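You operate a simulated robot arm through the tools that you are given. There is no shell and no other tool. Be economical: measure what you need, move in short steps, check, and stop when the job is done.

The job below is to be done with a simulated two-armed robot. You get a single attempt, and the scene is never put back.

## Task
Measure the yellow bundle from the straw rest and store it by length.
Fine: measure on the length board first; into the drawer marked with its length; shut the drawer, draw the stop back, leave the other bundle.

The check looks at the end state, three seconds after you hand in, the way a careful person would. Anything else that was tipped, shoved, dropped, spilled or broken makes it a failure.

## Robot
Two 7-joint arms with two-finger parallel grippers on one trunk, on a base that drives. Base frame: it is fixed to the floor where the robot stands at the start and does not move with it; the origin is under the middle of the robot, x ahead of it, y to its left, z up; the surface under the hand at the start is at about z = 800. Readings come in mm, rad, newtons and seconds.
The left shoulder is at the start at [70, 163, 1270], the right one opposite. With the tool pointing down near the work surface each hand reaches from about 320 to 860 mm from the robot's upright axis, wherever it stands, measured 20 degrees to its own side. Places, roughly: groove of the length board [500, -200, 800]; sliding stop [500, 100, 800]. Payload 3.43 kg a hand.
The tool frame of a hand sits at the grasp point between the pads (the TCP): z along the fingers, y along the line on which they close. The tips reach 34 mm beyond it. Largest opening 128 mm; finger width 24, thickness 12; the body of the gripper, 48 by 130 mm, starts 96 mm behind the TCP.
Orientation is told as [roll, pitch, yaw] about the base's x, y, z axes, in that order, counted from this pose: with the fingers straight down and closing along the base's y, the tool's x points along the base's -x, its y along +y and its z along -z.

## Interface
- The arms move only by the tool arm_command. It takes "left_increments", "right_increments" or both (then of equal length, played together; a hand with none holds still); each is a list that holds one entry, the list of rows, each a list of 7 numbers: the shift along the tool's x, y, z in mm, then the turn, a rotation vector about the tool's x, y, z in rad, then the closure, from 0 (fully open) to 1 (shut). In form: [[[x, y, z, ax, ay, az, hand], ...]]. A call has 1 to 10 rows; each row shifts and turns the commanded pose from where the row before left it, along the tool's axes as they then stand. Each row takes 0.2 s and may step no farther than 50 mm and 0.15 rad from the row before; otherwise, or with a gripper value out of range, the whole call is refused. A pose out of reach is approached as far as the arm can. The call stops where the force on the tool passes 50 N (or 10 N more than at its start, if that is more) or the arm is blocked; 0.2 s more then pass. Each finger travels about 153 mm/s and halts on what it meets, pressing with about 24 N; the grip force reading is that of the motor and also rises with nothing between the fingers. The clock runs only during rows and for 0.2 s after the last one: add rows that do not move to give the fingers time. It gives the time, the measured TCP pose, the force on the tool (base axes), the opening and the grip force at its end, in the units of the frame above (readings bear some noise), with the torque about the TCP (base axes, N m) and any sound that the robot's microphone picked up, and new pictures: "views" is both (left out), scene, wrist or none (wrist: the cameras of the hands that moved).
- Cameras (640 x 400 px; columns grow to the right, rows downward): "scene" is now at [94.1, -55.3, 1467.8]; the picture's right is [-0.78, -0.63, 0.00], its down [-0.52, 0.64, -0.56] and it looks along [0.35, -0.43, -0.83] (base axes); focal length 236 px, centre (320, 200). "left" rides on the left gripper at [76, 11, -160] in its tool frame; the picture's right is [-0.15, 0.99, 0.00], its down [-0.88, -0.13, -0.46] and it looks along [-0.45, -0.07, 0.89] (tool axes); focal length 234 px, centre (320, 200). "right" rides on the right gripper at [76, -11, -160] in its tool frame; the picture's right is [0.15, 0.99, 0.00], its down [-0.88, 0.13, -0.46] and it looks along [-0.45, 0.07, 0.89] (tool axes); focal length 234 px, centre (320, 200). There is no depth. A picture from a camera that has moved, and an enlarged one, comes with that camera's place and axes in the base frame and with its lens.
- lift_body(by): slides the trunk up (or, below 0, down) by that many mm; the arms and the scene camera ride with it, the base frame stays. It gives what a move gives, with no picture.
- roll_base(legs): drives the robot by 1 to 6 legs, each [ahead, left, turn to the left] in mm, mm and rad, along the robot's own axes; the way and the turn of a leg run together, so that a leg with both is an arc; at most 1500 mm and 3.142 rad a leg. The arms and the cameras ride along, it lands a little off, and it stops where it bumps. It gives what a move gives, and a new picture of the scene camera.
- turn_head(pan, tilt): turns the head with the scene camera to pan (to the left, within 1.501 rad either way) and tilt (down, from -0.506 to 1.204), counted from straight ahead of the robot. It gives what a move gives, and a new picture of the scene camera.
- zoom(camera, box): a new picture of the part [left, top, right, bottom] of that camera's present view, enlarged. No time passes.
- job_done(): hands the job in; it is judged then, once.

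Go step by step. Nothing tells you exact positions but the pictures and the camera data: compare them with the known pose of the tool, close in by small moves and look again before you grip or let go. The budget is 120 turns and 260 pictures, counting those below and the enlarged ones. Unless the task says otherwise, let go and move clear before handing in, and close with one line.

The tools are called by a JSON object that holds its "fn" and its "kwargs". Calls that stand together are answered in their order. arm_command: Moves the arms, as the interface text tells. Its arguments: {"type":"object","properties":{"left_increments":{"type":"array"},"right_increments":{"type":"array"},"views":{"type":"string","enum":["both","scene","wrist","none"]}},"required":[]} The other tools are called the same way: lift_body (by) slides the trunk up or down; roll_base (legs) drives the base; turn_head (pan, tilt) turns the head that bears the scene camera; zoom (camera, box) takes an enlarged picture of a part of a camera's view; job_done () hands the job in.

At the start:

```text
clock: 0.0
left_tcp_pos: [600.9, -23.4, 1037.5]
left_tcp_rot: [0.0, 0.002, 0.0]
left_force: [0.4, -0.2, 0.4]
left_wrist_torque: [-0.03, 0.0, -0.03]
left_finger_gap: 128.0
left_gripper_force: 0.1
right_tcp_pos: [404.8, -445.2, 1077.0]
right_tcp_rot: [0.0, -0.001, 0.002]
right_force: [-0.9, 0.0, 0.2]
right_wrist_torque: [-0.03, 0.0, 0.05]
right_finger_gap: 127.9
right_gripper_force: 0.0
trunk travel left (down, up): [-750.0, 190.0]
robot x, y, heading: [-1.7, 0.1, -0.001]
head pan, tilt: [-0.89, 0.979]
```

scene: 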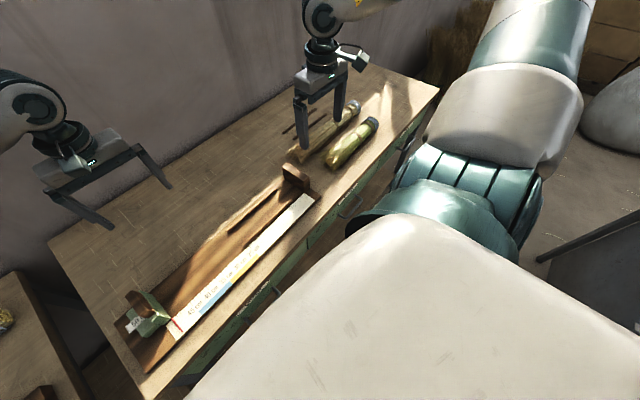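
right: 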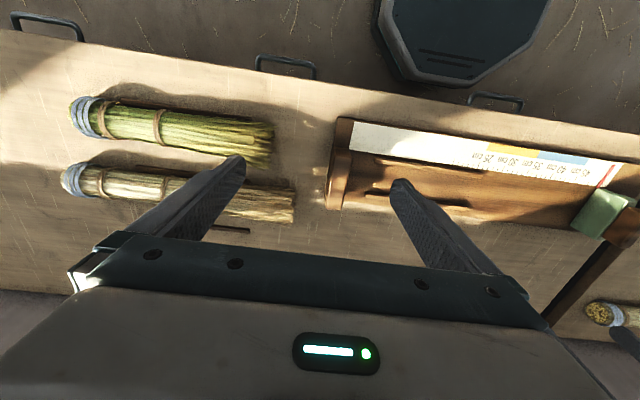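
left: 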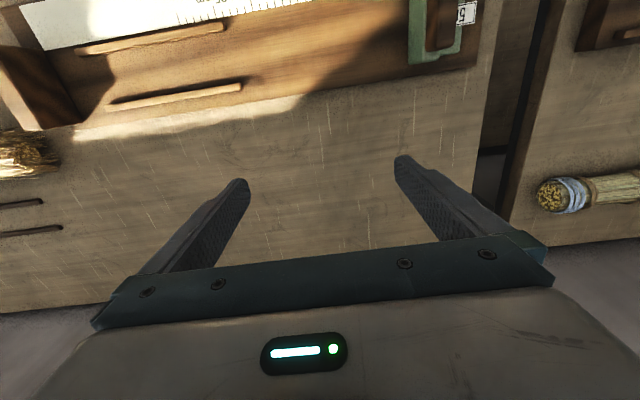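

I see a table with the length board and two bundles to the right, and a second table to the left with another bundle. I'll look closer first.

{"fn": "zoom", "kwargs": {"camera": "right", "box": [0, 60, 320, 260]}}

{"fn": "zoom", "kwargs": {"camera": "right", "box": [320, 80, 640, 280]}}

{"fn": "turn_head", "kwargs": {"pan": 0.6, "tilt": 0.9}}

{"fn": "turn_head", "kwargs": {"pan": -0.2, "tilt": 0.9}}

```text
2.00 times, centred on (160, 160) of right
camera zoom: at [329.4, -455.0, 1238.4], right [-0.15, 0.99, 0.0], down [0.88, 0.13, 0.46], along [0.45, 0.07, -0.89], focal length 468 px, centre (640, 280)
```

zoom: 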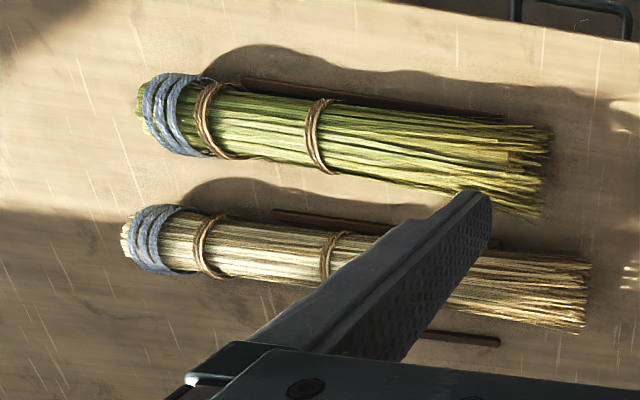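

```text
2.00 times, centred on (480, 180) of right
camera zoom: at [329.4, -455.0, 1238.4], right [-0.15, 0.99, 0.0], down [0.88, 0.13, 0.46], along [0.45, 0.07, -0.89], focal length 468 px, centre (0, 240)
```

zoom: 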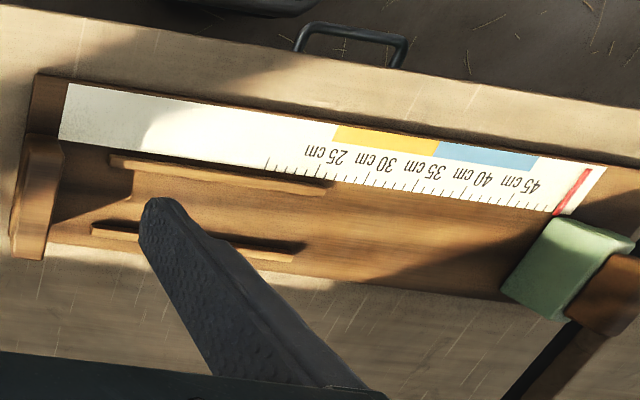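

```text
clock: 1.6
left_tcp_pos: [601.4, -23.0, 1037.9]
left_tcp_rot: [0.0, 0.0, 0.0]
left_force: [-0.8, 1.5, 0.2]
left_wrist_torque: [-0.02, -0.02, -0.02]
left_finger_gap: 128.1
left_gripper_force: 0.1
right_tcp_pos: [405.7, -445.9, 1077.9]
right_tcp_rot: [0.0, 0.0, 0.0]
right_force: [-0.1, -0.4, 0.2]
right_wrist_torque: [0.01, 0.01, -0.02]
right_finger_gap: 128.2
right_gripper_force: 0.0
trunk travel left (down, up): [-750.0, 190.0]
robot x, y, heading: [-0.6, 1.9, 0.005]
head pan, tilt: [0.6, 0.901]
camera scene: at [111.8, 42.4, 1473.5], right [0.56, -0.83, 0.0], down [-0.65, -0.44, -0.62], along [0.51, 0.35, -0.78], focal length 236 px, centre (320, 200)
```

scene: 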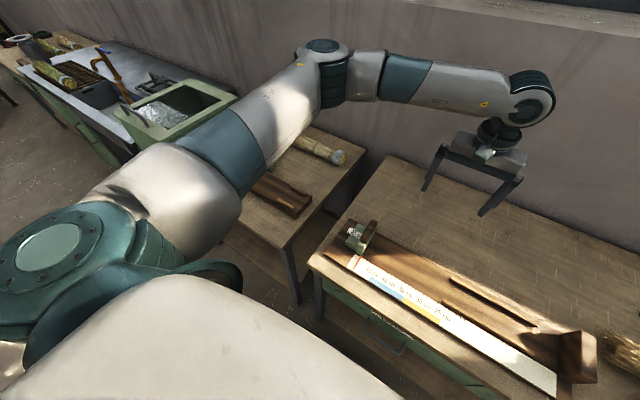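

```text
clock: 2.7
left_tcp_pos: [601.9, -22.7, 1038.9]
left_tcp_rot: [0.001, 0.0, 0.0]
left_force: [-0.1, 0.5, -0.7]
left_wrist_torque: [-0.01, 0.02, 0.01]
left_finger_gap: 128.0
left_gripper_force: 0.2
right_tcp_pos: [405.0, -444.3, 1078.2]
right_tcp_rot: [-0.002, 0.0, 0.0]
right_force: [-0.6, -1.2, -0.9]
right_wrist_torque: [0.04, 0.0, 0.01]
right_finger_gap: 127.7
right_gripper_force: 0.1
trunk travel left (down, up): [-750.0, 190.0]
robot x, y, heading: [3.0, 0.4, -0.001]
head pan, tilt: [-0.201, 0.901]
camera scene: at [123.4, -15.1, 1473.5], right [-0.2, -0.98, 0.0], down [-0.77, 0.16, -0.62], along [0.61, -0.12, -0.78], focal length 236 px, centre (320, 200)
```

scene: 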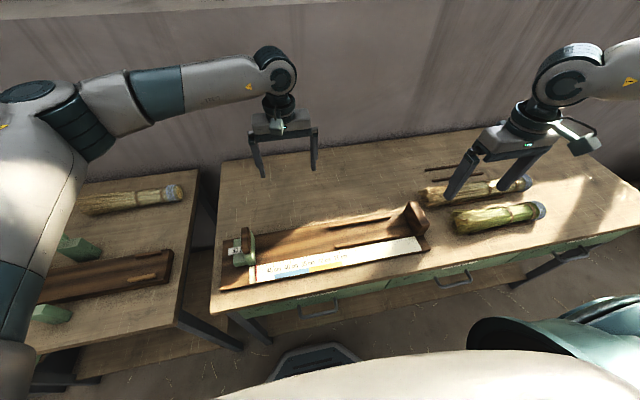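

Two bundles lie on rests on the right (green and straw coloured), with drawers below the front edge. I'll zoom for colours and drawer marks.

{"fn": "zoom", "kwargs": {"camera": "scene", "box": [400, 140, 580, 252]}}

{"fn": "zoom", "kwargs": {"camera": "scene", "box": [210, 190, 450, 340]}}

{"fn": "zoom", "kwargs": {"camera": "scene", "box": [20, 160, 230, 340]}}

{"fn": "zoom", "kwargs": {"camera": "scene", "box": [380, 200, 640, 360]}}

```text
3.56 times, centred on (490, 196) of scene
camera zoom: at [123.4, -15.1, 1473.5], right [-0.2, -0.98, 0.0], down [-0.77, 0.16, -0.62], along [0.61, -0.12, -0.78], focal length 837 px, centre (-284, 214)
```

zoom: 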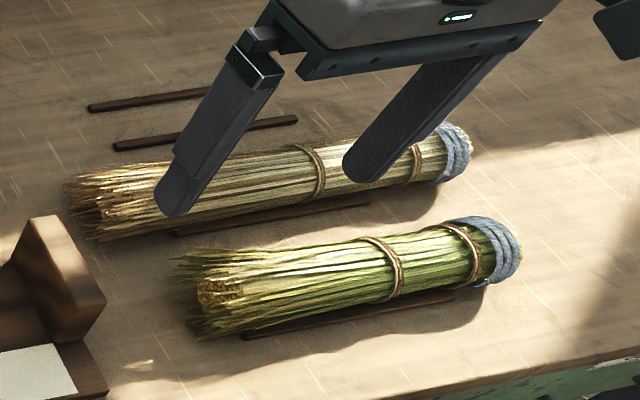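

```text
2.67 times, centred on (330, 265) of scene
camera zoom: at [123.4, -15.1, 1473.5], right [-0.2, -0.98, 0.0], down [-0.77, 0.16, -0.62], along [0.61, -0.12, -0.78], focal length 628 px, centre (293, 27)
```

zoom: 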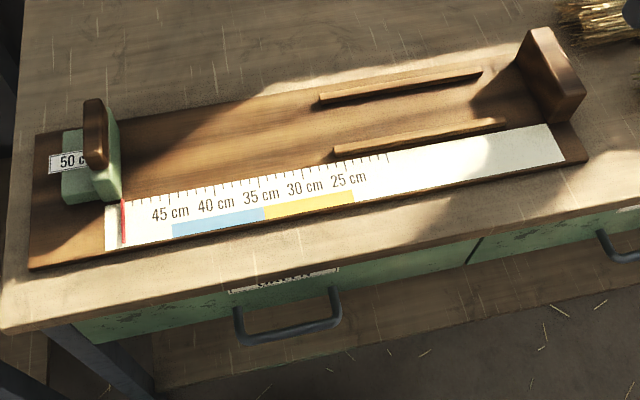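

```text
2.22 times, centred on (125, 250) of scene
camera zoom: at [123.4, -15.1, 1473.5], right [-0.2, -0.98, 0.0], down [-0.77, 0.16, -0.62], along [0.61, -0.12, -0.78], focal length 523 px, centre (753, 89)
```

zoom: 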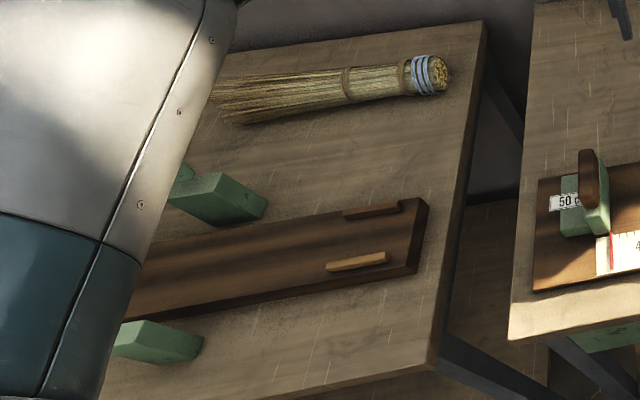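

```text
2.46 times, centred on (510, 280) of scene
camera zoom: at [123.4, -15.1, 1473.5], right [-0.2, -0.98, 0.0], down [-0.77, 0.16, -0.62], along [0.61, -0.12, -0.78], focal length 580 px, centre (-148, 3)
```

zoom: 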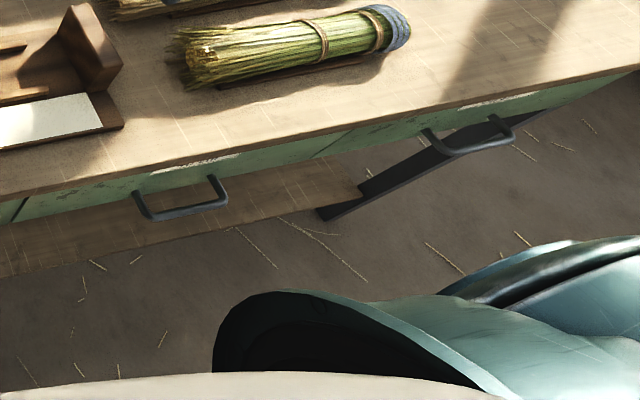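

The yellow bundle is the straw-coloured one, x≈555, y from −893 to −475, and the three drawer handles are at about x=295, y=−46, −480, −913. I'll check the floor space at the sides before driving back to read the drawer marks.

{"fn": "turn_head", "kwargs": {"pan": -1.5, "tilt": 0.6}}

{"fn": "turn_head", "kwargs": {"pan": 1.5, "tilt": 0.6}}

```text
clock: 4.2
left_tcp_pos: [601.3, -22.7, 1037.3]
left_tcp_rot: [0.001, 0.0, 0.0]
left_force: [-0.2, 0.3, -0.6]
left_wrist_torque: [0.01, -0.02, 0.02]
left_finger_gap: 128.0
left_gripper_force: 0.1
right_tcp_pos: [403.8, -444.4, 1077.3]
right_tcp_rot: [0.0, 0.001, 0.001]
right_force: [-0.4, -0.3, -0.4]
right_wrist_torque: [-0.01, 0.01, 0.03]
right_finger_gap: 127.9
right_gripper_force: 0.1
trunk travel left (down, up): [-750.0, 190.0]
robot x, y, heading: [2.0, -0.1, -0.0]
head pan, tilt: [-1.499, 0.6]
camera scene: at [55.8, -88.3, 1498.3], right [-1.0, -0.07, 0.0], down [-0.04, 0.56, -0.82], along [0.06, -0.82, -0.57], focal length 236 px, centre (320, 200)
```

scene: 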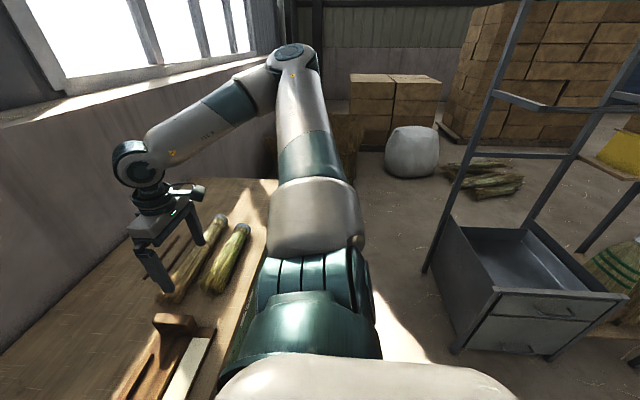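

```text
clock: 6.8
left_tcp_pos: [601.6, -22.9, 1037.3]
left_tcp_rot: [0.0, 0.002, 0.0]
left_force: [-0.3, 0.3, 0.3]
left_wrist_torque: [-0.01, 0.0, 0.02]
left_finger_gap: 128.0
left_gripper_force: 0.0
right_tcp_pos: [404.8, -443.8, 1079.0]
right_tcp_rot: [-0.001, 0.001, 0.0]
right_force: [0.6, 0.5, -0.3]
right_wrist_torque: [0.03, 0.02, 0.02]
right_finger_gap: 127.9
right_gripper_force: 0.0
trunk travel left (down, up): [-750.0, 190.0]
robot x, y, heading: [2.9, -0.6, 0.002]
head pan, tilt: [1.499, 0.6]
camera scene: at [55.8, 88.0, 1498.3], right [1.0, -0.07, 0.0], down [-0.04, -0.56, -0.83], along [0.06, 0.82, -0.56], focal length 236 px, centre (320, 200)
```

scene: 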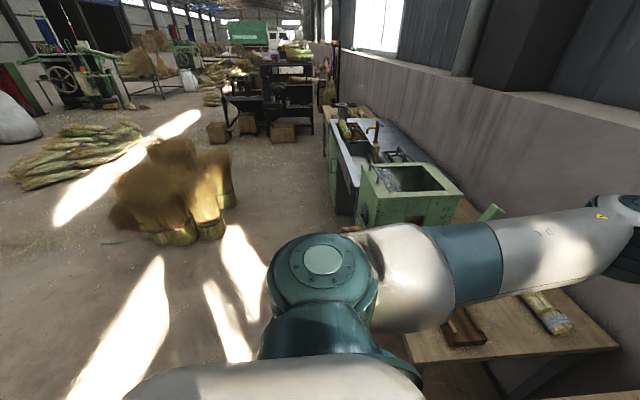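

A cart stands at about x<−680, y<−775, so I'll back off straight only, then look at the drawer fronts.

{"fn": "roll_base", "kwargs": {"legs": [[-480, 0, 0]]}}

{"fn": "lift_body", "kwargs": {"by": -300}}

{"fn": "turn_head", "kwargs": {"pan": -0.45, "tilt": 0.55}}

```text
clock: 9.6
left_tcp_pos: [130.3, -22.1, 1037.6]
left_tcp_rot: [-0.001, 0.0, 0.002]
left_force: [-0.5, -0.5, 0.2]
left_wrist_torque: [0.01, 0.01, 0.02]
left_finger_gap: 128.0
left_gripper_force: 0.0
right_tcp_pos: [-64.6, -443.1, 1078.2]
right_tcp_rot: [0.0, 0.004, 0.002]
right_force: [-0.5, -0.3, 1.5]
right_wrist_torque: [0.03, 0.0, 0.02]
right_finger_gap: 128.0
right_gripper_force: 0.0
trunk travel left (down, up): [-750.0, 190.0]
robot x, y, heading: [-468.3, -1.3, 0.002]
head pan, tilt: [1.499, 0.6]
camera scene: at [-414.3, 87.8, 1498.3], right [1.0, -0.07, 0.0], down [-0.04, -0.56, -0.83], along [0.06, 0.82, -0.56], focal length 236 px, centre (320, 200)
```

scene: 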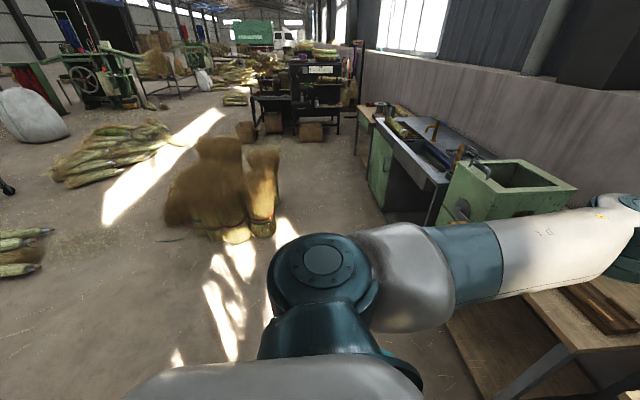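

```text
clock: 12.6
left_tcp_pos: [131.5, -22.2, 737.5]
left_tcp_rot: [0.0, 0.0, 0.003]
left_force: [-0.8, -0.6, 0.0]
left_wrist_torque: [0.0, 0.0, 0.03]
left_finger_gap: 128.1
left_gripper_force: 0.0
right_tcp_pos: [-65.4, -444.8, 778.2]
right_tcp_rot: [0.0, -0.001, 0.002]
right_force: [-0.8, 0.0, 0.0]
right_wrist_torque: [-0.02, 0.0, -0.03]
right_finger_gap: 127.8
right_gripper_force: 0.0
trunk travel left (down, up): [-450.0, 490.0]
robot x, y, heading: [-471.2, -0.9, 0.004]
head pan, tilt: [1.499, 0.6]
```

```text
clock: 14.5
left_tcp_pos: [130.5, -22.0, 738.1]
left_tcp_rot: [0.001, 0.0, 0.002]
left_force: [-0.3, 0.0, 0.2]
left_wrist_torque: [0.01, -0.01, 0.03]
left_finger_gap: 128.1
left_gripper_force: 0.0
right_tcp_pos: [-66.6, -444.4, 778.2]
right_tcp_rot: [0.0, 0.001, 0.0]
right_force: [0.4, 0.1, 0.7]
right_wrist_torque: [-0.02, 0.01, -0.02]
right_finger_gap: 128.1
right_gripper_force: 0.1
trunk travel left (down, up): [-450.0, 490.0]
robot x, y, heading: [-472.1, 0.3, 0.002]
head pan, tilt: [-0.45, 0.55]
camera scene: at [-340.2, -39.3, 1202.8], right [-0.43, -0.9, 0.0], down [-0.47, 0.23, -0.85], along [0.77, -0.37, -0.52], focal length 236 px, centre (320, 200)
```

scene: 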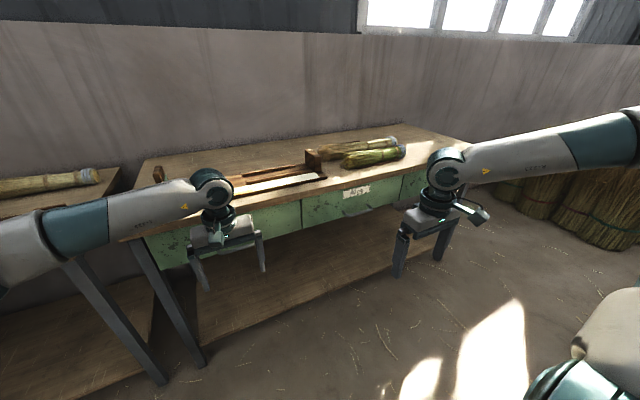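

The middle label is visible; the arms hide the other two. I'll zoom in and move the hands aside (left hand further left/up, right hand right).

{"fn": "zoom", "kwargs": {"camera": "scene", "box": [300, 130, 440, 220]}}

{"fn": "lift_body", "kwargs": {"by": -200}}

{"fn": "turn_head", "kwargs": {"pan": -0.4, "tilt": 0.35}}

```text
4.44 times, centred on (370, 175) of scene
camera zoom: at [-340.2, -39.3, 1202.8], right [-0.43, -0.9, 0.0], down [-0.47, 0.23, -0.85], along [0.77, -0.37, -0.52], focal length 1046 px, centre (98, 311)
```

zoom: 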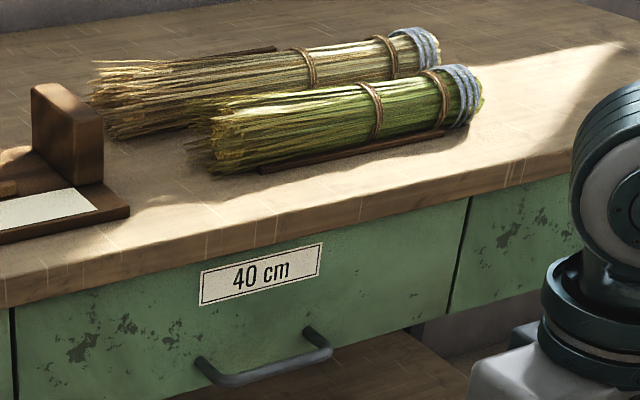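

```text
clock: 16.7
left_tcp_pos: [130.6, -22.6, 537.6]
left_tcp_rot: [0.0, 0.0, 0.003]
left_force: [-0.6, 0.2, 0.0]
left_wrist_torque: [0.02, 0.02, -0.02]
left_finger_gap: 128.1
left_gripper_force: 0.0
right_tcp_pos: [-66.5, -444.0, 578.0]
right_tcp_rot: [0.001, 0.001, 0.002]
right_force: [-0.9, -0.1, -0.8]
right_wrist_torque: [0.01, -0.02, -0.03]
right_finger_gap: 127.9
right_gripper_force: 0.0
trunk travel left (down, up): [-250.0, 690.0]
robot x, y, heading: [-470.6, 1.0, 0.0]
head pan, tilt: [-0.45, 0.55]
```

```text
clock: 17.4
left_tcp_pos: [130.6, -21.5, 537.7]
left_tcp_rot: [0.001, -0.001, 0.002]
left_force: [-0.3, -0.1, 0.1]
left_wrist_torque: [0.0, -0.01, -0.01]
left_finger_gap: 128.1
left_gripper_force: 0.0
right_tcp_pos: [-65.6, -444.9, 579.2]
right_tcp_rot: [0.0, -0.001, 0.001]
right_force: [-0.9, 0.2, 0.2]
right_wrist_torque: [-0.04, 0.01, -0.04]
right_finger_gap: 127.8
right_gripper_force: 0.1
trunk travel left (down, up): [-250.0, 690.0]
robot x, y, heading: [-468.3, -1.6, 0.001]
head pan, tilt: [-0.4, 0.351]
camera scene: at [-335.4, -36.5, 1021.0], right [-0.39, -0.92, 0.0], down [-0.32, 0.13, -0.94], along [0.87, -0.36, -0.34], focal length 236 px, centre (320, 200)
```

scene: 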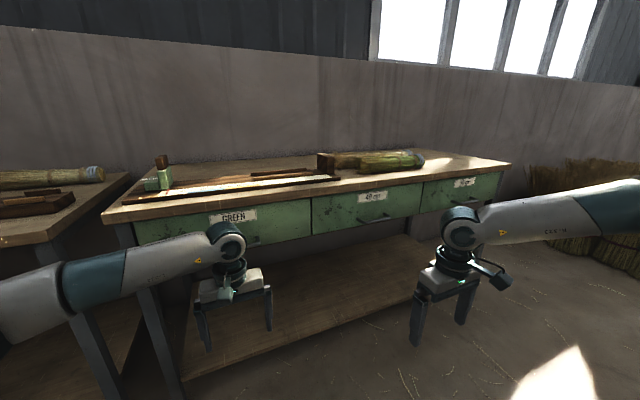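

{"fn": "zoom", "kwargs": {"camera": "scene", "box": [190, 190, 330, 260]}}

{"fn": "zoom", "kwargs": {"camera": "scene", "box": [340, 150, 520, 240]}}

{"fn": "zoom", "kwargs": {"camera": "scene", "box": [100, 140, 280, 230]}}

```text
4.57 times, centred on (260, 225) of scene
camera zoom: at [-335.4, -36.5, 1021.0], right [-0.39, -0.92, 0.0], down [-0.32, 0.13, -0.94], along [0.87, -0.36, -0.34], focal length 1076 px, centre (594, 86)
```

zoom: 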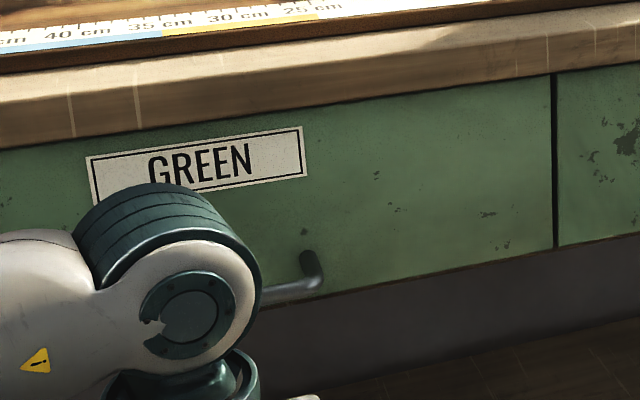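

```text
3.56 times, centred on (430, 195) of scene
camera zoom: at [-335.4, -36.5, 1021.0], right [-0.39, -0.92, 0.0], down [-0.32, 0.13, -0.94], along [0.87, -0.36, -0.34], focal length 837 px, centre (-71, 218)
```

zoom: 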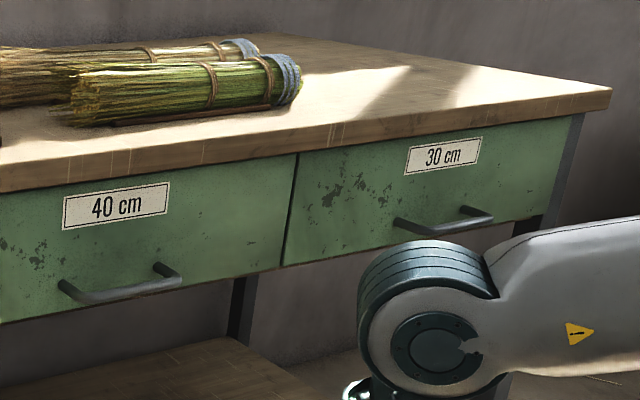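

```text
3.56 times, centred on (190, 185) of scene
camera zoom: at [-335.4, -36.5, 1021.0], right [-0.39, -0.92, 0.0], down [-0.32, 0.13, -0.94], along [0.87, -0.36, -0.34], focal length 837 px, centre (782, 253)
```

zoom: 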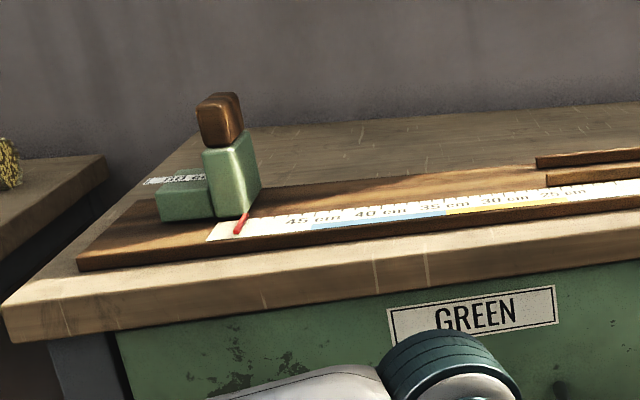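

Drawers left to right: GREEN, 40 cm, 30 cm. Now back up and over to stand in front of the bundle.

{"fn": "lift_body", "kwargs": {"by": 500}}

{"fn": "roll_base", "kwargs": {"legs": [[470, -400, 0]]}}

{"fn": "turn_head", "kwargs": {"pan": -0.4, "tilt": 0.95}}

```text
refused: 500 is not a number from -400 to 400
```

```text
clock: 19.2
left_tcp_pos: [270.0, -149.8, 538.1]
left_tcp_rot: [0.013, 0.019, 0.008]
left_force: [-6.7, 1.0, 1.4]
left_wrist_torque: [0.04, -0.79, 0.27]
left_finger_gap: 128.2
left_gripper_force: 0.1
right_tcp_pos: [84.1, -573.8, 577.7]
right_tcp_rot: [0.0, 0.001, 0.003]
right_force: [-0.1, -0.2, 1.0]
right_wrist_torque: [0.04, -0.03, -0.01]
right_finger_gap: 128.0
right_gripper_force: 0.0
trunk travel left (down, up): [-250.0, 690.0]
robot x, y, heading: [-321.1, -131.4, 0.003]
head pan, tilt: [-0.4, 0.351]
stopped in leg 1: the force on the tool passed its limit at 185 N (the readings are from after the stop); the commanded pose is now the measured one
camera scene: at [-187.8, -166.0, 1021.2], right [-0.39, -0.92, 0.0], down [-0.32, 0.13, -0.94], along [0.87, -0.36, -0.34], focal length 236 px, centre (320, 200)
```

scene: 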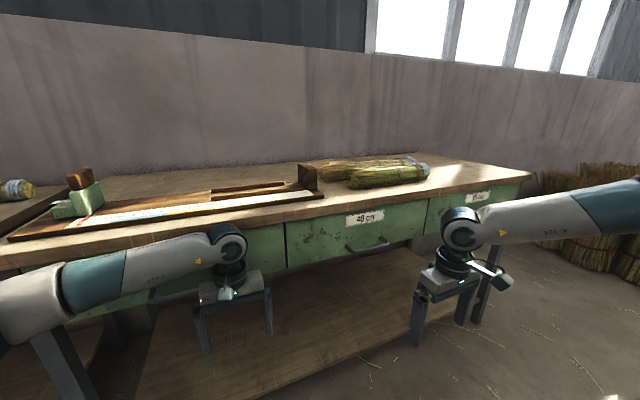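

```text
clock: 20.2
left_tcp_pos: [269.9, -149.0, 537.3]
left_tcp_rot: [0.014, 0.019, 0.008]
left_force: [-8.4, -0.3, 4.3]
left_wrist_torque: [0.24, -1.14, 0.33]
left_finger_gap: 128.1
left_gripper_force: 0.1
right_tcp_pos: [83.4, -574.1, 579.4]
right_tcp_rot: [0.004, 0.002, 0.003]
right_force: [0.6, 0.1, -0.7]
right_wrist_torque: [0.0, 0.02, 0.0]
right_finger_gap: 127.8
right_gripper_force: 0.0
trunk travel left (down, up): [-250.0, 690.0]
robot x, y, heading: [-320.3, -133.1, 0.003]
head pan, tilt: [-0.4, 0.949]
camera scene: at [-206.8, -158.4, 970.1], right [-0.39, -0.92, 0.0], down [-0.75, 0.31, -0.58], along [0.54, -0.22, -0.81], focal length 236 px, centre (320, 200)
```

scene: 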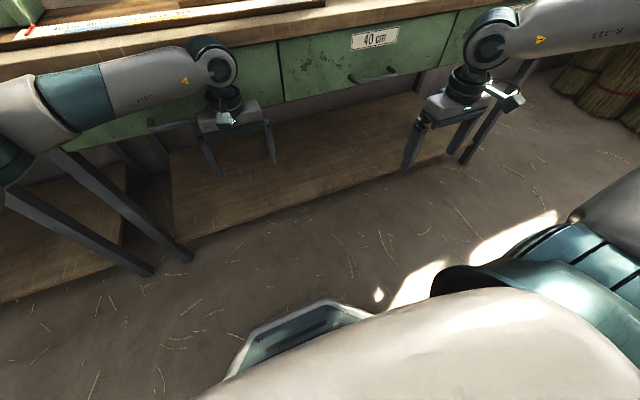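

The lift was refused, so the left hand bumped the GREEN drawer's front or handle. I'll back off straight away, then raise the trunk and check whether anything was moved.

{"fn": "roll_base", "kwargs": {"legs": [[-150, 0, 0]]}}

```text
clock: 21.6
left_tcp_pos: [120.5, -148.8, 537.3]
left_tcp_rot: [0.015, 0.018, 0.008]
left_force: [0.0, -1.0, 0.5]
left_wrist_torque: [-0.02, -0.03, -0.01]
left_finger_gap: 127.9
left_gripper_force: 0.1
right_tcp_pos: [-68.7, -573.9, 577.6]
right_tcp_rot: [0.001, -0.001, 0.002]
right_force: [0.2, 0.3, -0.9]
right_wrist_torque: [-0.02, -0.03, 0.0]
right_finger_gap: 128.1
right_gripper_force: 0.0
trunk travel left (down, up): [-250.0, 690.0]
robot x, y, heading: [-470.0, -128.5, 0.001]
head pan, tilt: [-0.4, 0.949]
camera scene: at [-357.1, -158.8, 970.0], right [-0.39, -0.92, 0.0], down [-0.75, 0.31, -0.58], along [0.54, -0.22, -0.81], focal length 236 px, centre (320, 200)
```

scene: 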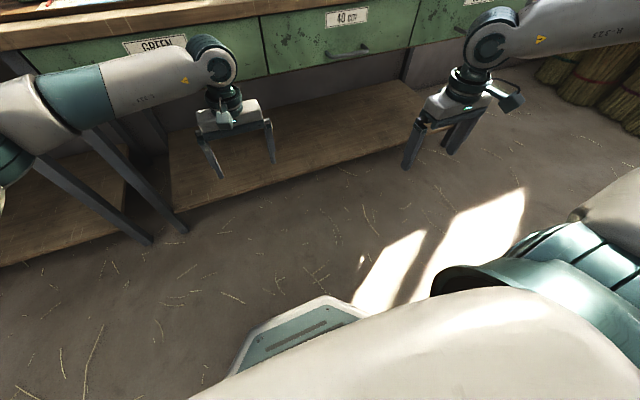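

{"fn": "lift_body", "kwargs": {"by": 400}}

{"fn": "lift_body", "kwargs": {"by": 100}}

{"fn": "turn_head", "kwargs": {"pan": -0.2, "tilt": 0.6}}

```text
clock: 25.4
left_tcp_pos: [121.1, -150.2, 937.9]
left_tcp_rot: [0.013, 0.018, 0.01]
left_force: [-0.2, -0.2, -0.2]
left_wrist_torque: [0.02, -0.02, 0.02]
left_finger_gap: 127.9
left_gripper_force: 0.0
right_tcp_pos: [-68.3, -574.3, 978.2]
right_tcp_rot: [0.001, 0.002, 0.003]
right_force: [0.3, 0.1, 0.0]
right_wrist_torque: [-0.04, 0.01, 0.01]
right_finger_gap: 128.1
right_gripper_force: 0.0
trunk travel left (down, up): [-650.0, 290.0]
robot x, y, heading: [-473.6, -133.9, 0.005]
head pan, tilt: [-0.4, 0.949]
```

```text
clock: 26.7
left_tcp_pos: [120.2, -149.8, 1037.5]
left_tcp_rot: [0.013, 0.021, 0.009]
left_force: [-0.3, 0.1, 1.0]
left_wrist_torque: [-0.05, 0.01, -0.01]
left_finger_gap: 127.8
left_gripper_force: 0.1
right_tcp_pos: [-67.7, -574.5, 1076.5]
right_tcp_rot: [0.002, 0.0, 0.005]
right_force: [0.1, 0.6, 0.4]
right_wrist_torque: [-0.02, 0.02, -0.03]
right_finger_gap: 128.1
right_gripper_force: 0.3
trunk travel left (down, up): [-750.0, 190.0]
robot x, y, heading: [-472.1, -131.8, 0.003]
head pan, tilt: [-0.4, 0.949]
```

```text
clock: 27.5
left_tcp_pos: [120.7, -149.2, 1037.3]
left_tcp_rot: [0.013, 0.02, 0.009]
left_force: [-0.4, 0.5, -0.7]
left_wrist_torque: [0.01, -0.02, 0.02]
left_finger_gap: 127.9
left_gripper_force: 0.1
right_tcp_pos: [-66.8, -575.1, 1078.0]
right_tcp_rot: [0.002, 0.002, 0.002]
right_force: [0.6, 0.4, 0.1]
right_wrist_torque: [0.0, 0.01, 0.0]
right_finger_gap: 128.2
right_gripper_force: 0.2
trunk travel left (down, up): [-750.0, 190.0]
robot x, y, heading: [-475.7, -130.7, 0.001]
head pan, tilt: [-0.201, 0.6]
camera scene: at [-337.0, -148.2, 1498.2], right [-0.2, -0.98, 0.0], down [-0.55, 0.11, -0.82], along [0.81, -0.16, -0.57], focal length 236 px, centre (320, 200)
```

scene: 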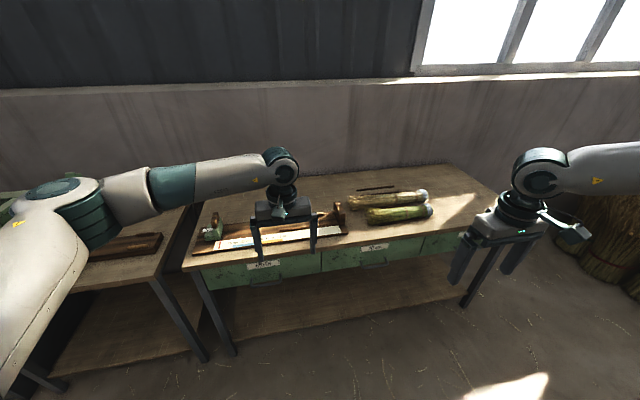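

The bench and drawers look as before. Now I drive in with the hands high.

{"fn": "roll_base", "kwargs": {"legs": [[475, -270, 0]]}}

{"fn": "turn_head", "kwargs": {"pan": -0.35, "tilt": 0.95}}

```text
clock: 30.7
left_tcp_pos: [595.8, -409.4, 1037.2]
left_tcp_rot: [0.012, 0.019, 0.016]
left_force: [-0.4, 0.0, -0.7]
left_wrist_torque: [0.0, 0.0, 0.0]
left_finger_gap: 127.9
left_gripper_force: 0.0
right_tcp_pos: [410.9, -835.0, 1078.1]
right_tcp_rot: [0.003, 0.001, 0.01]
right_force: [-0.1, -0.3, 0.3]
right_wrist_torque: [0.01, -0.02, -0.02]
right_finger_gap: 128.0
right_gripper_force: 0.2
trunk travel left (down, up): [-750.0, 190.0]
robot x, y, heading: [1.7, -392.5, 0.011]
head pan, tilt: [-0.201, 0.6]
camera scene: at [138.4, -411.4, 1498.4], right [-0.19, -0.98, 0.0], down [-0.55, 0.11, -0.83], along [0.81, -0.16, -0.56], focal length 236 px, centre (320, 200)
```

scene: 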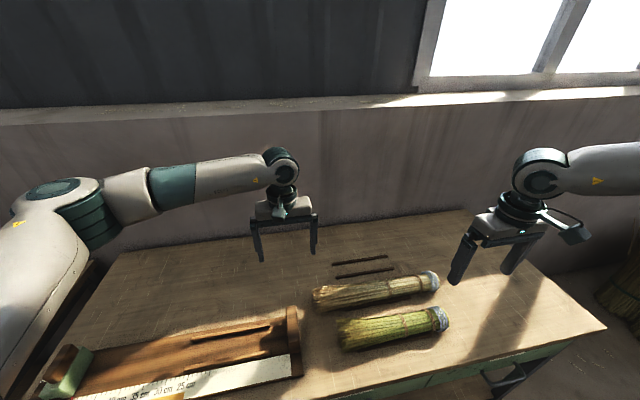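

```text
clock: 31.5
left_tcp_pos: [596.2, -409.3, 1037.5]
left_tcp_rot: [0.012, 0.02, 0.017]
left_force: [-0.1, 0.1, 0.4]
left_wrist_torque: [-0.04, 0.0, -0.04]
left_finger_gap: 127.8
left_gripper_force: 0.2
right_tcp_pos: [412.8, -835.8, 1078.4]
right_tcp_rot: [0.001, 0.001, 0.01]
right_force: [-0.2, 0.4, 0.5]
right_wrist_torque: [-0.02, -0.02, -0.03]
right_finger_gap: 127.7
right_gripper_force: 0.0
trunk travel left (down, up): [-750.0, 190.0]
robot x, y, heading: [1.3, -397.2, 0.01]
head pan, tilt: [-0.351, 0.949]
camera scene: at [120.7, -419.3, 1470.0], right [-0.33, -0.94, 0.0], down [-0.77, 0.27, -0.58], along [0.55, -0.19, -0.81], focal length 236 px, centre (320, 200)
```

scene: 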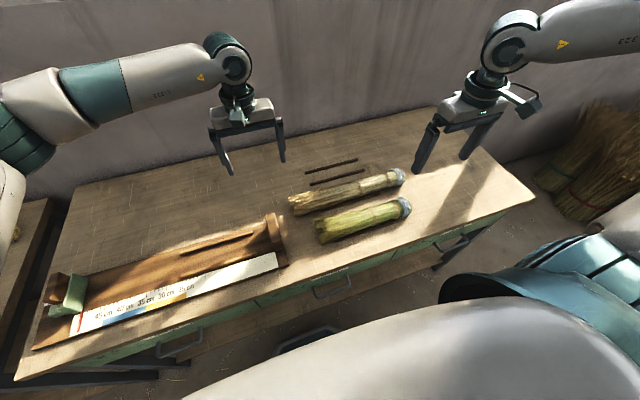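

Now in front of the bundles. I'll zoom in for precise coordinates.

{"fn": "zoom", "kwargs": {"camera": "scene", "box": [270, 140, 430, 250]}}

{"fn": "zoom", "kwargs": {"camera": "scene", "box": [20, 200, 300, 360]}}

```text
3.64 times, centred on (350, 195) of scene
camera zoom: at [120.7, -419.3, 1470.0], right [-0.33, -0.94, 0.0], down [-0.77, 0.27, -0.58], along [0.55, -0.19, -0.81], focal length 856 px, centre (211, 218)
```

zoom: 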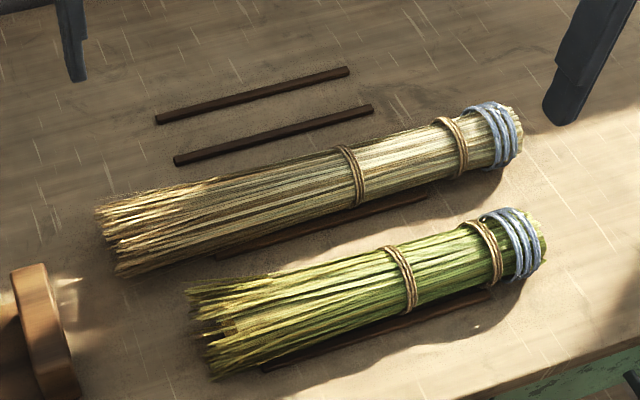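

```text
2.29 times, centred on (160, 280) of scene
camera zoom: at [120.7, -419.3, 1470.0], right [-0.33, -0.94, 0.0], down [-0.77, 0.27, -0.58], along [0.55, -0.19, -0.81], focal length 538 px, centre (686, 17)
```

zoom: 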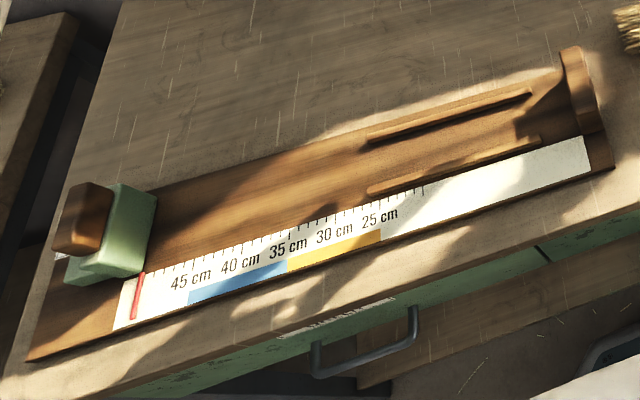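

The yellow bundle's axis is x≈551, its middle y≈−690 and its top near 860. I'll turn the right hand so that it closes along x.

{"fn": "arm_command", "kwargs": {"right_increments": [[[0, 0, 0, 0, 0, 0.15, 0.2], [0, 0, 0, 0, 0, 0.15, 0.2], [0, 0, 0, 0, 0, 0.15, 0.2], [0, 0, 0, 0, 0, 0.15, 0.2], [0, 0, 0, 0, 0, 0.15, 0.2], [0, 0, 0, 0, 0, 0.15, 0.2], [0, 0, 0, 0, 0, 0.15, 0.2], [0, 0, 0, 0, 0, 0.15, 0.2], [0, 0, 0, 0, 0, 0.15, 0.2], [0, 0, 0, 0, 0, 0.15, 0.2]]], "views": "none"}}

```text
clock: 33.7
left_tcp_pos: [594.7, -409.1, 1037.8]
left_tcp_rot: [0.014, 0.019, 0.017]
left_force: [-0.1, 0.1, 0.7]
left_wrist_torque: [0.01, 0.03, 0.0]
left_finger_gap: 128.0
left_gripper_force: 0.0
right_tcp_pos: [412.0, -836.5, 1077.9]
right_tcp_rot: [-0.003, 0.001, -1.489]
right_force: [-0.1, 0.8, -0.6]
right_wrist_torque: [-0.05, 0.0, 0.01]
right_finger_gap: 102.5
right_gripper_force: 0.2
trunk travel left (down, up): [-750.0, 190.0]
robot x, y, heading: [3.4, -393.8, 0.007]
head pan, tilt: [-0.351, 0.949]
```

{"fn": "arm_command", "kwargs": {"right_increments": [[[0, 0, 0, 0, 0, 0.11, 0.2], [30, 27, 14, 0, 0, 0, 0.2], [30, 27, 14, 0, 0, 0, 0.2], [30, 27, 14, 0, 0, 0, 0.2], [30, 27, 14, 0, 0, 0, 0.2], [30, 27, 14, 0, 0, 0, 0.2], [0, 0, 0, 0, 0, 0, 0.2]]]}}

```text
clock: 35.3
left_tcp_pos: [594.5, -410.9, 1037.5]
left_tcp_rot: [0.014, 0.018, 0.018]
left_force: [0.0, -0.1, 0.3]
left_wrist_torque: [0.01, 0.0, -0.01]
left_finger_gap: 128.0
left_gripper_force: 0.0
right_tcp_pos: [551.7, -690.1, 1008.9]
right_tcp_rot: [0.001, 0.003, -1.598]
right_force: [0.0, 0.3, 0.3]
right_wrist_torque: [0.02, -0.01, -0.02]
right_finger_gap: 102.6
right_gripper_force: 0.0
trunk travel left (down, up): [-750.0, 190.0]
robot x, y, heading: [4.7, -397.6, 0.011]
head pan, tilt: [-0.351, 0.949]
camera scene: at [119.4, -420.4, 1470.0], right [-0.33, -0.94, 0.0], down [-0.77, 0.27, -0.58], along [0.55, -0.19, -0.81], focal length 236 px, centre (320, 200)
camera right: at [541.9, -612.5, 1168.7], right [0.99, 0.12, 0.0], down [0.11, -0.89, 0.45], along [0.05, -0.45, -0.89], focal length 234 px, centre (320, 200)
```

scene: 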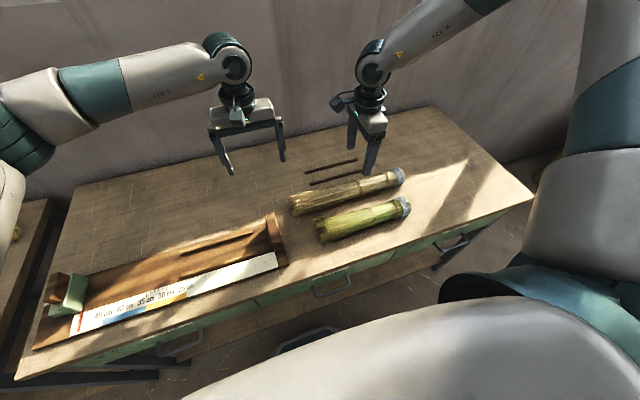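
right: 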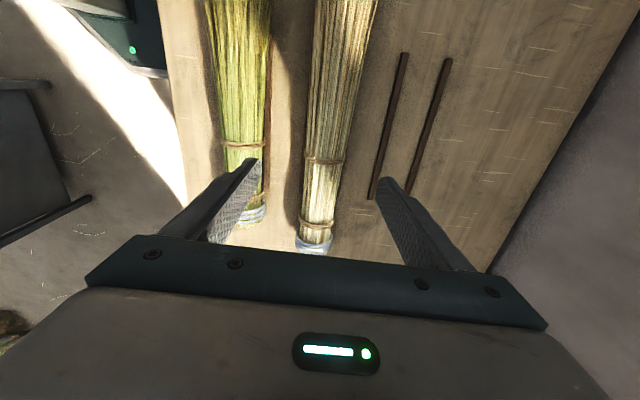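

The wrist view puts the bundle axis nearer x≈563. I'll shift a little, go down part of the way and look again.

{"fn": "arm_command", "kwargs": {"right_increments": [[[0, 8, 30, 0, 0, 0, 0.2], [0, 0, 40, 0, 0, 0, 0.2], [0, 0, 0, 0, 0, 0, 0.2]]], "views": "wrist"}}

{"fn": "zoom", "kwargs": {"camera": "right", "box": [180, 0, 460, 250]}}

{"fn": "zoom", "kwargs": {"camera": "scene", "box": [270, 110, 430, 250]}}

```text
clock: 36.1
left_tcp_pos: [596.8, -409.4, 1037.6]
left_tcp_rot: [0.013, 0.02, 0.018]
left_force: [0.2, 0.5, 0.6]
left_wrist_torque: [-0.04, 0.0, -0.01]
left_finger_gap: 127.9
left_gripper_force: 0.0
right_tcp_pos: [558.8, -689.5, 937.2]
right_tcp_rot: [0.0, 0.001, -1.599]
right_force: [0.3, -0.3, 0.1]
right_wrist_torque: [0.0, -0.02, 0.03]
right_finger_gap: 102.5
right_gripper_force: 0.0
trunk travel left (down, up): [-750.0, 190.0]
robot x, y, heading: [3.5, -397.1, 0.008]
head pan, tilt: [-0.351, 0.949]
camera right: at [550.5, -612.4, 1097.0], right [0.99, 0.12, 0.0], down [0.11, -0.88, 0.45], along [0.05, -0.45, -0.89], focal length 234 px, centre (320, 200)
```

right: 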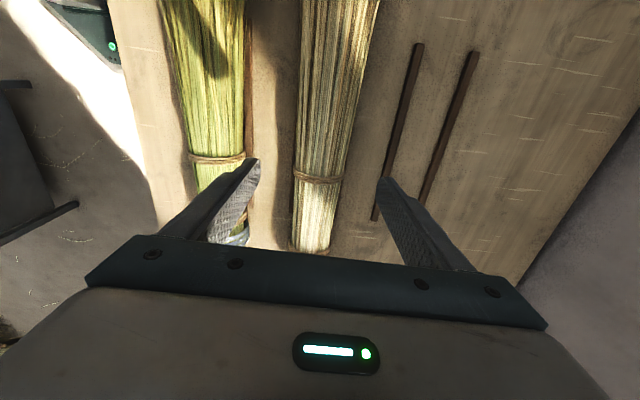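

```text
1.60 times, centred on (320, 125) of right
camera zoom: at [550.5, -612.4, 1097.0], right [0.99, 0.12, 0.0], down [0.11, -0.88, 0.45], along [0.05, -0.45, -0.89], focal length 375 px, centre (320, 320)
```

zoom: 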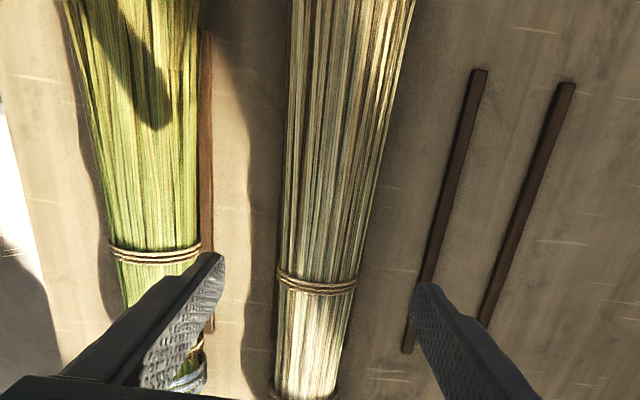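

```text
2.86 times, centred on (350, 180) of scene
camera zoom: at [119.7, -419.0, 1470.0], right [-0.33, -0.94, 0.0], down [-0.77, 0.27, -0.58], along [0.55, -0.19, -0.81], focal length 673 px, centre (234, 257)
```

zoom: 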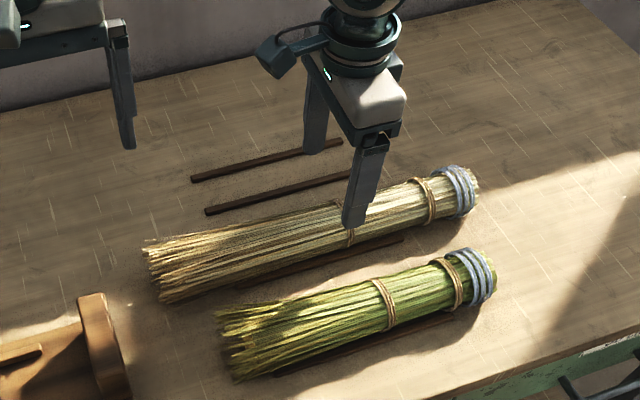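

The axis is at x≈561 and runs along y. I'll centre, go down to z≈850 and check before closing.

{"fn": "arm_command", "kwargs": {"right_increments": [[[0, 2, 0, 0, 0, -0.02, 0.2], [0, 0, 40, 0, 0, 0, 0.2], [0, 0, 35, 0, 0, 0, 0.2], [0, 0, 12, 0, 0, 0, 0.2], [0, 0, 0, 0, 0, 0, 0.2]]], "views": "both"}}

{"fn": "zoom", "kwargs": {"camera": "scene", "box": [270, 110, 430, 250]}}

```text
clock: 37.3
left_tcp_pos: [596.8, -409.4, 1037.3]
left_tcp_rot: [0.014, 0.022, 0.015]
left_force: [-0.5, -0.5, -0.1]
left_wrist_torque: [0.03, 0.04, -0.06]
left_finger_gap: 127.9
left_gripper_force: 0.0
right_tcp_pos: [549.0, -702.8, 875.2]
right_tcp_rot: [0.0, 0.005, -1.577]
right_force: [-0.4, 0.0, -0.2]
right_wrist_torque: [0.02, 0.03, -0.02]
right_finger_gap: 102.4
right_gripper_force: 0.1
right hand out of reach, approached as far as the arm can: row 3, 4
trunk travel left (down, up): [-750.0, 190.0]
robot x, y, heading: [3.4, -396.0, 0.013]
head pan, tilt: [-0.351, 0.949]
camera scene: at [121.4, -419.3, 1469.8], right [-0.33, -0.94, 0.0], down [-0.77, 0.27, -0.58], along [0.55, -0.19, -0.81], focal length 236 px, centre (320, 200)
camera right: at [538.5, -626.3, 1035.7], right [0.99, 0.14, 0.0], down [0.12, -0.88, 0.45], along [0.06, -0.45, -0.89], focal length 234 px, centre (320, 200)
```

scene: 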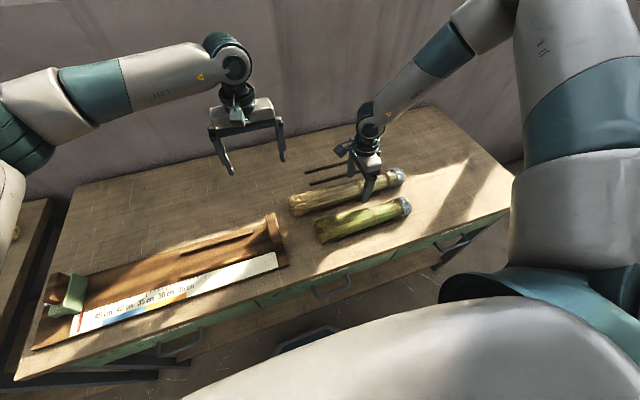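
right: 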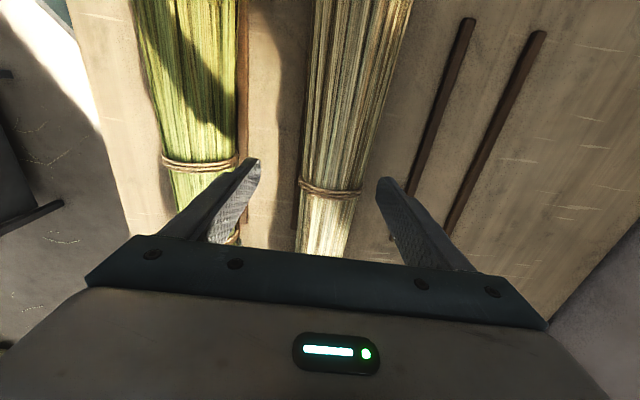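

```text
2.86 times, centred on (350, 180) of scene
camera zoom: at [121.4, -419.3, 1469.8], right [-0.33, -0.94, 0.0], down [-0.77, 0.27, -0.58], along [0.55, -0.19, -0.81], focal length 673 px, centre (234, 257)
```

zoom: 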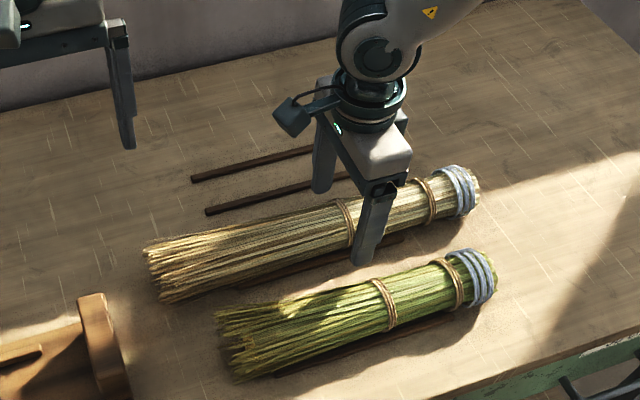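

The reach falls short at this trunk height. I'll raise the hand, lower the trunk by 120 mm and centre again.

{"fn": "arm_command", "kwargs": {"right_increments": [[[0, 0, -40, 0, 0, 0, 0.2], [0, 0, -40, 0, 0, 0, 0.2], [0, 0, -40, 0, 0, 0, 0.2]]], "views": "none"}}

{"fn": "lift_body", "kwargs": {"by": -120}}

```text
clock: 38.1
left_tcp_pos: [595.6, -409.4, 1038.8]
left_tcp_rot: [0.012, 0.02, 0.018]
left_force: [-0.4, 0.2, -0.7]
left_wrist_torque: [0.0, -0.02, 0.02]
left_finger_gap: 128.3
left_gripper_force: 0.1
right_tcp_pos: [548.2, -704.0, 997.5]
right_tcp_rot: [-0.002, 0.0, -1.578]
right_force: [-0.4, -0.2, -0.1]
right_wrist_torque: [0.0, -0.04, -0.01]
right_finger_gap: 102.5
right_gripper_force: 0.0
trunk travel left (down, up): [-750.0, 190.0]
robot x, y, heading: [5.0, -395.5, 0.007]
head pan, tilt: [-0.351, 0.949]
```

```text
clock: 39.6
left_tcp_pos: [595.6, -409.4, 917.7]
left_tcp_rot: [0.014, 0.019, 0.019]
left_force: [0.5, 1.4, 0.6]
left_wrist_torque: [0.0, -0.03, -0.05]
left_finger_gap: 128.0
left_gripper_force: 0.0
right_tcp_pos: [549.9, -703.7, 876.4]
right_tcp_rot: [-0.003, 0.002, -1.577]
right_force: [-0.8, 0.3, 0.4]
right_wrist_torque: [-0.01, 0.02, 0.01]
right_finger_gap: 102.2
right_gripper_force: 0.2
trunk travel left (down, up): [-630.0, 310.0]
robot x, y, heading: [3.0, -392.1, 0.014]
head pan, tilt: [-0.351, 0.949]
```

{"fn": "arm_command", "kwargs": {"right_increments": [[[14, 12, 0, 0, 0, 0, 0.2], [0, 0, 14, 0, 0, 0, 0.2], [0, 0, 12, 0, 0, 0, 0.2], [0, 0, 0, 0, 0, 0, 0.2]]], "views": "wrist"}}

{"fn": "zoom", "kwargs": {"camera": "scene", "box": [260, 60, 460, 240]}}

```text
clock: 40.6
left_tcp_pos: [596.3, -409.1, 918.3]
left_tcp_rot: [0.011, 0.019, 0.018]
left_force: [-0.1, -0.1, -0.2]
left_wrist_torque: [0.01, 0.0, 0.02]
left_finger_gap: 127.8
left_gripper_force: 0.0
right_tcp_pos: [563.7, -689.8, 850.5]
right_tcp_rot: [-0.001, 0.002, -1.577]
right_force: [0.2, 0.1, 0.5]
right_wrist_torque: [-0.03, 0.01, 0.0]
right_finger_gap: 102.6
right_gripper_force: 0.1
trunk travel left (down, up): [-630.0, 310.0]
robot x, y, heading: [1.6, -396.9, 0.013]
head pan, tilt: [-0.351, 0.949]
camera right: at [553.1, -613.0, 1010.6], right [0.99, 0.14, 0.0], down [0.12, -0.88, 0.45], along [0.06, -0.45, -0.89], focal length 234 px, centre (320, 200)
```

right: 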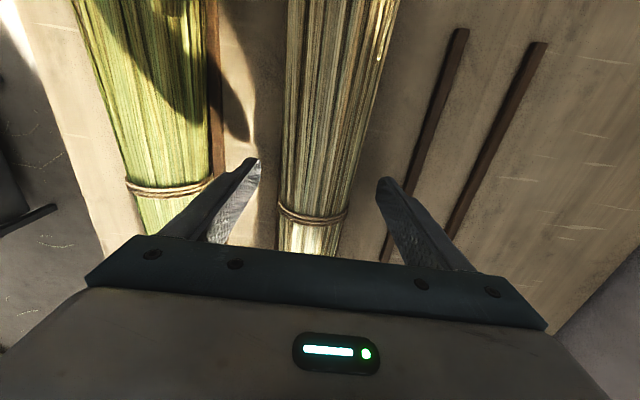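

```text
2.22 times, centred on (360, 150) of scene
camera zoom: at [120.4, -419.0, 1349.9], right [-0.33, -0.94, 0.0], down [-0.77, 0.27, -0.58], along [0.55, -0.19, -0.81], focal length 523 px, centre (231, 311)
```

zoom: 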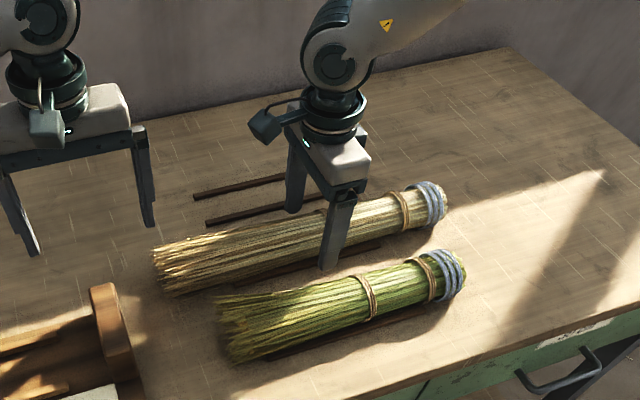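

Fingers straddle the bundle cleanly. I'll close.

{"fn": "arm_command", "kwargs": {"right_increments": [[[0, -1, 0, 0, 0, 0, 0.4], [0, 0, 0, 0, 0, 0, 0.6], [0, 0, 0, 0, 0, 0, 0.8], [0, 0, 0, 0, 0, 0, 0.8], [0, 0, 0, 0, 0, 0, 0.8]]], "views": "wrist"}}

```text
clock: 41.8
left_tcp_pos: [597.3, -408.4, 916.4]
left_tcp_rot: [0.014, 0.019, 0.018]
left_force: [0.1, -0.1, 0.0]
left_wrist_torque: [-0.02, -0.01, 0.0]
left_finger_gap: 127.9
left_gripper_force: 0.0
right_tcp_pos: [562.9, -690.8, 850.6]
right_tcp_rot: [-0.003, 0.001, -1.578]
right_force: [0.3, -0.2, -1.1]
right_wrist_torque: [-0.02, -0.05, -0.01]
right_finger_gap: 51.8
right_gripper_force: 24.1
trunk travel left (down, up): [-630.0, 310.0]
robot x, y, heading: [5.3, -395.6, 0.008]
head pan, tilt: [-0.351, 0.949]
camera right: at [551.8, -612.9, 1010.8], right [0.99, 0.14, 0.0], down [0.12, -0.88, 0.45], along [0.06, -0.45, -0.89], focal length 234 px, centre (320, 200)
```

right: 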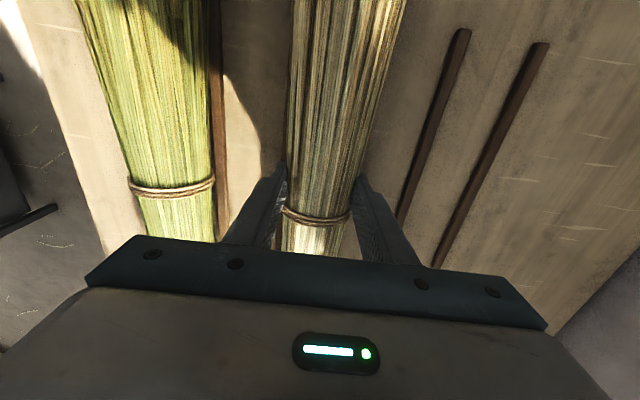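

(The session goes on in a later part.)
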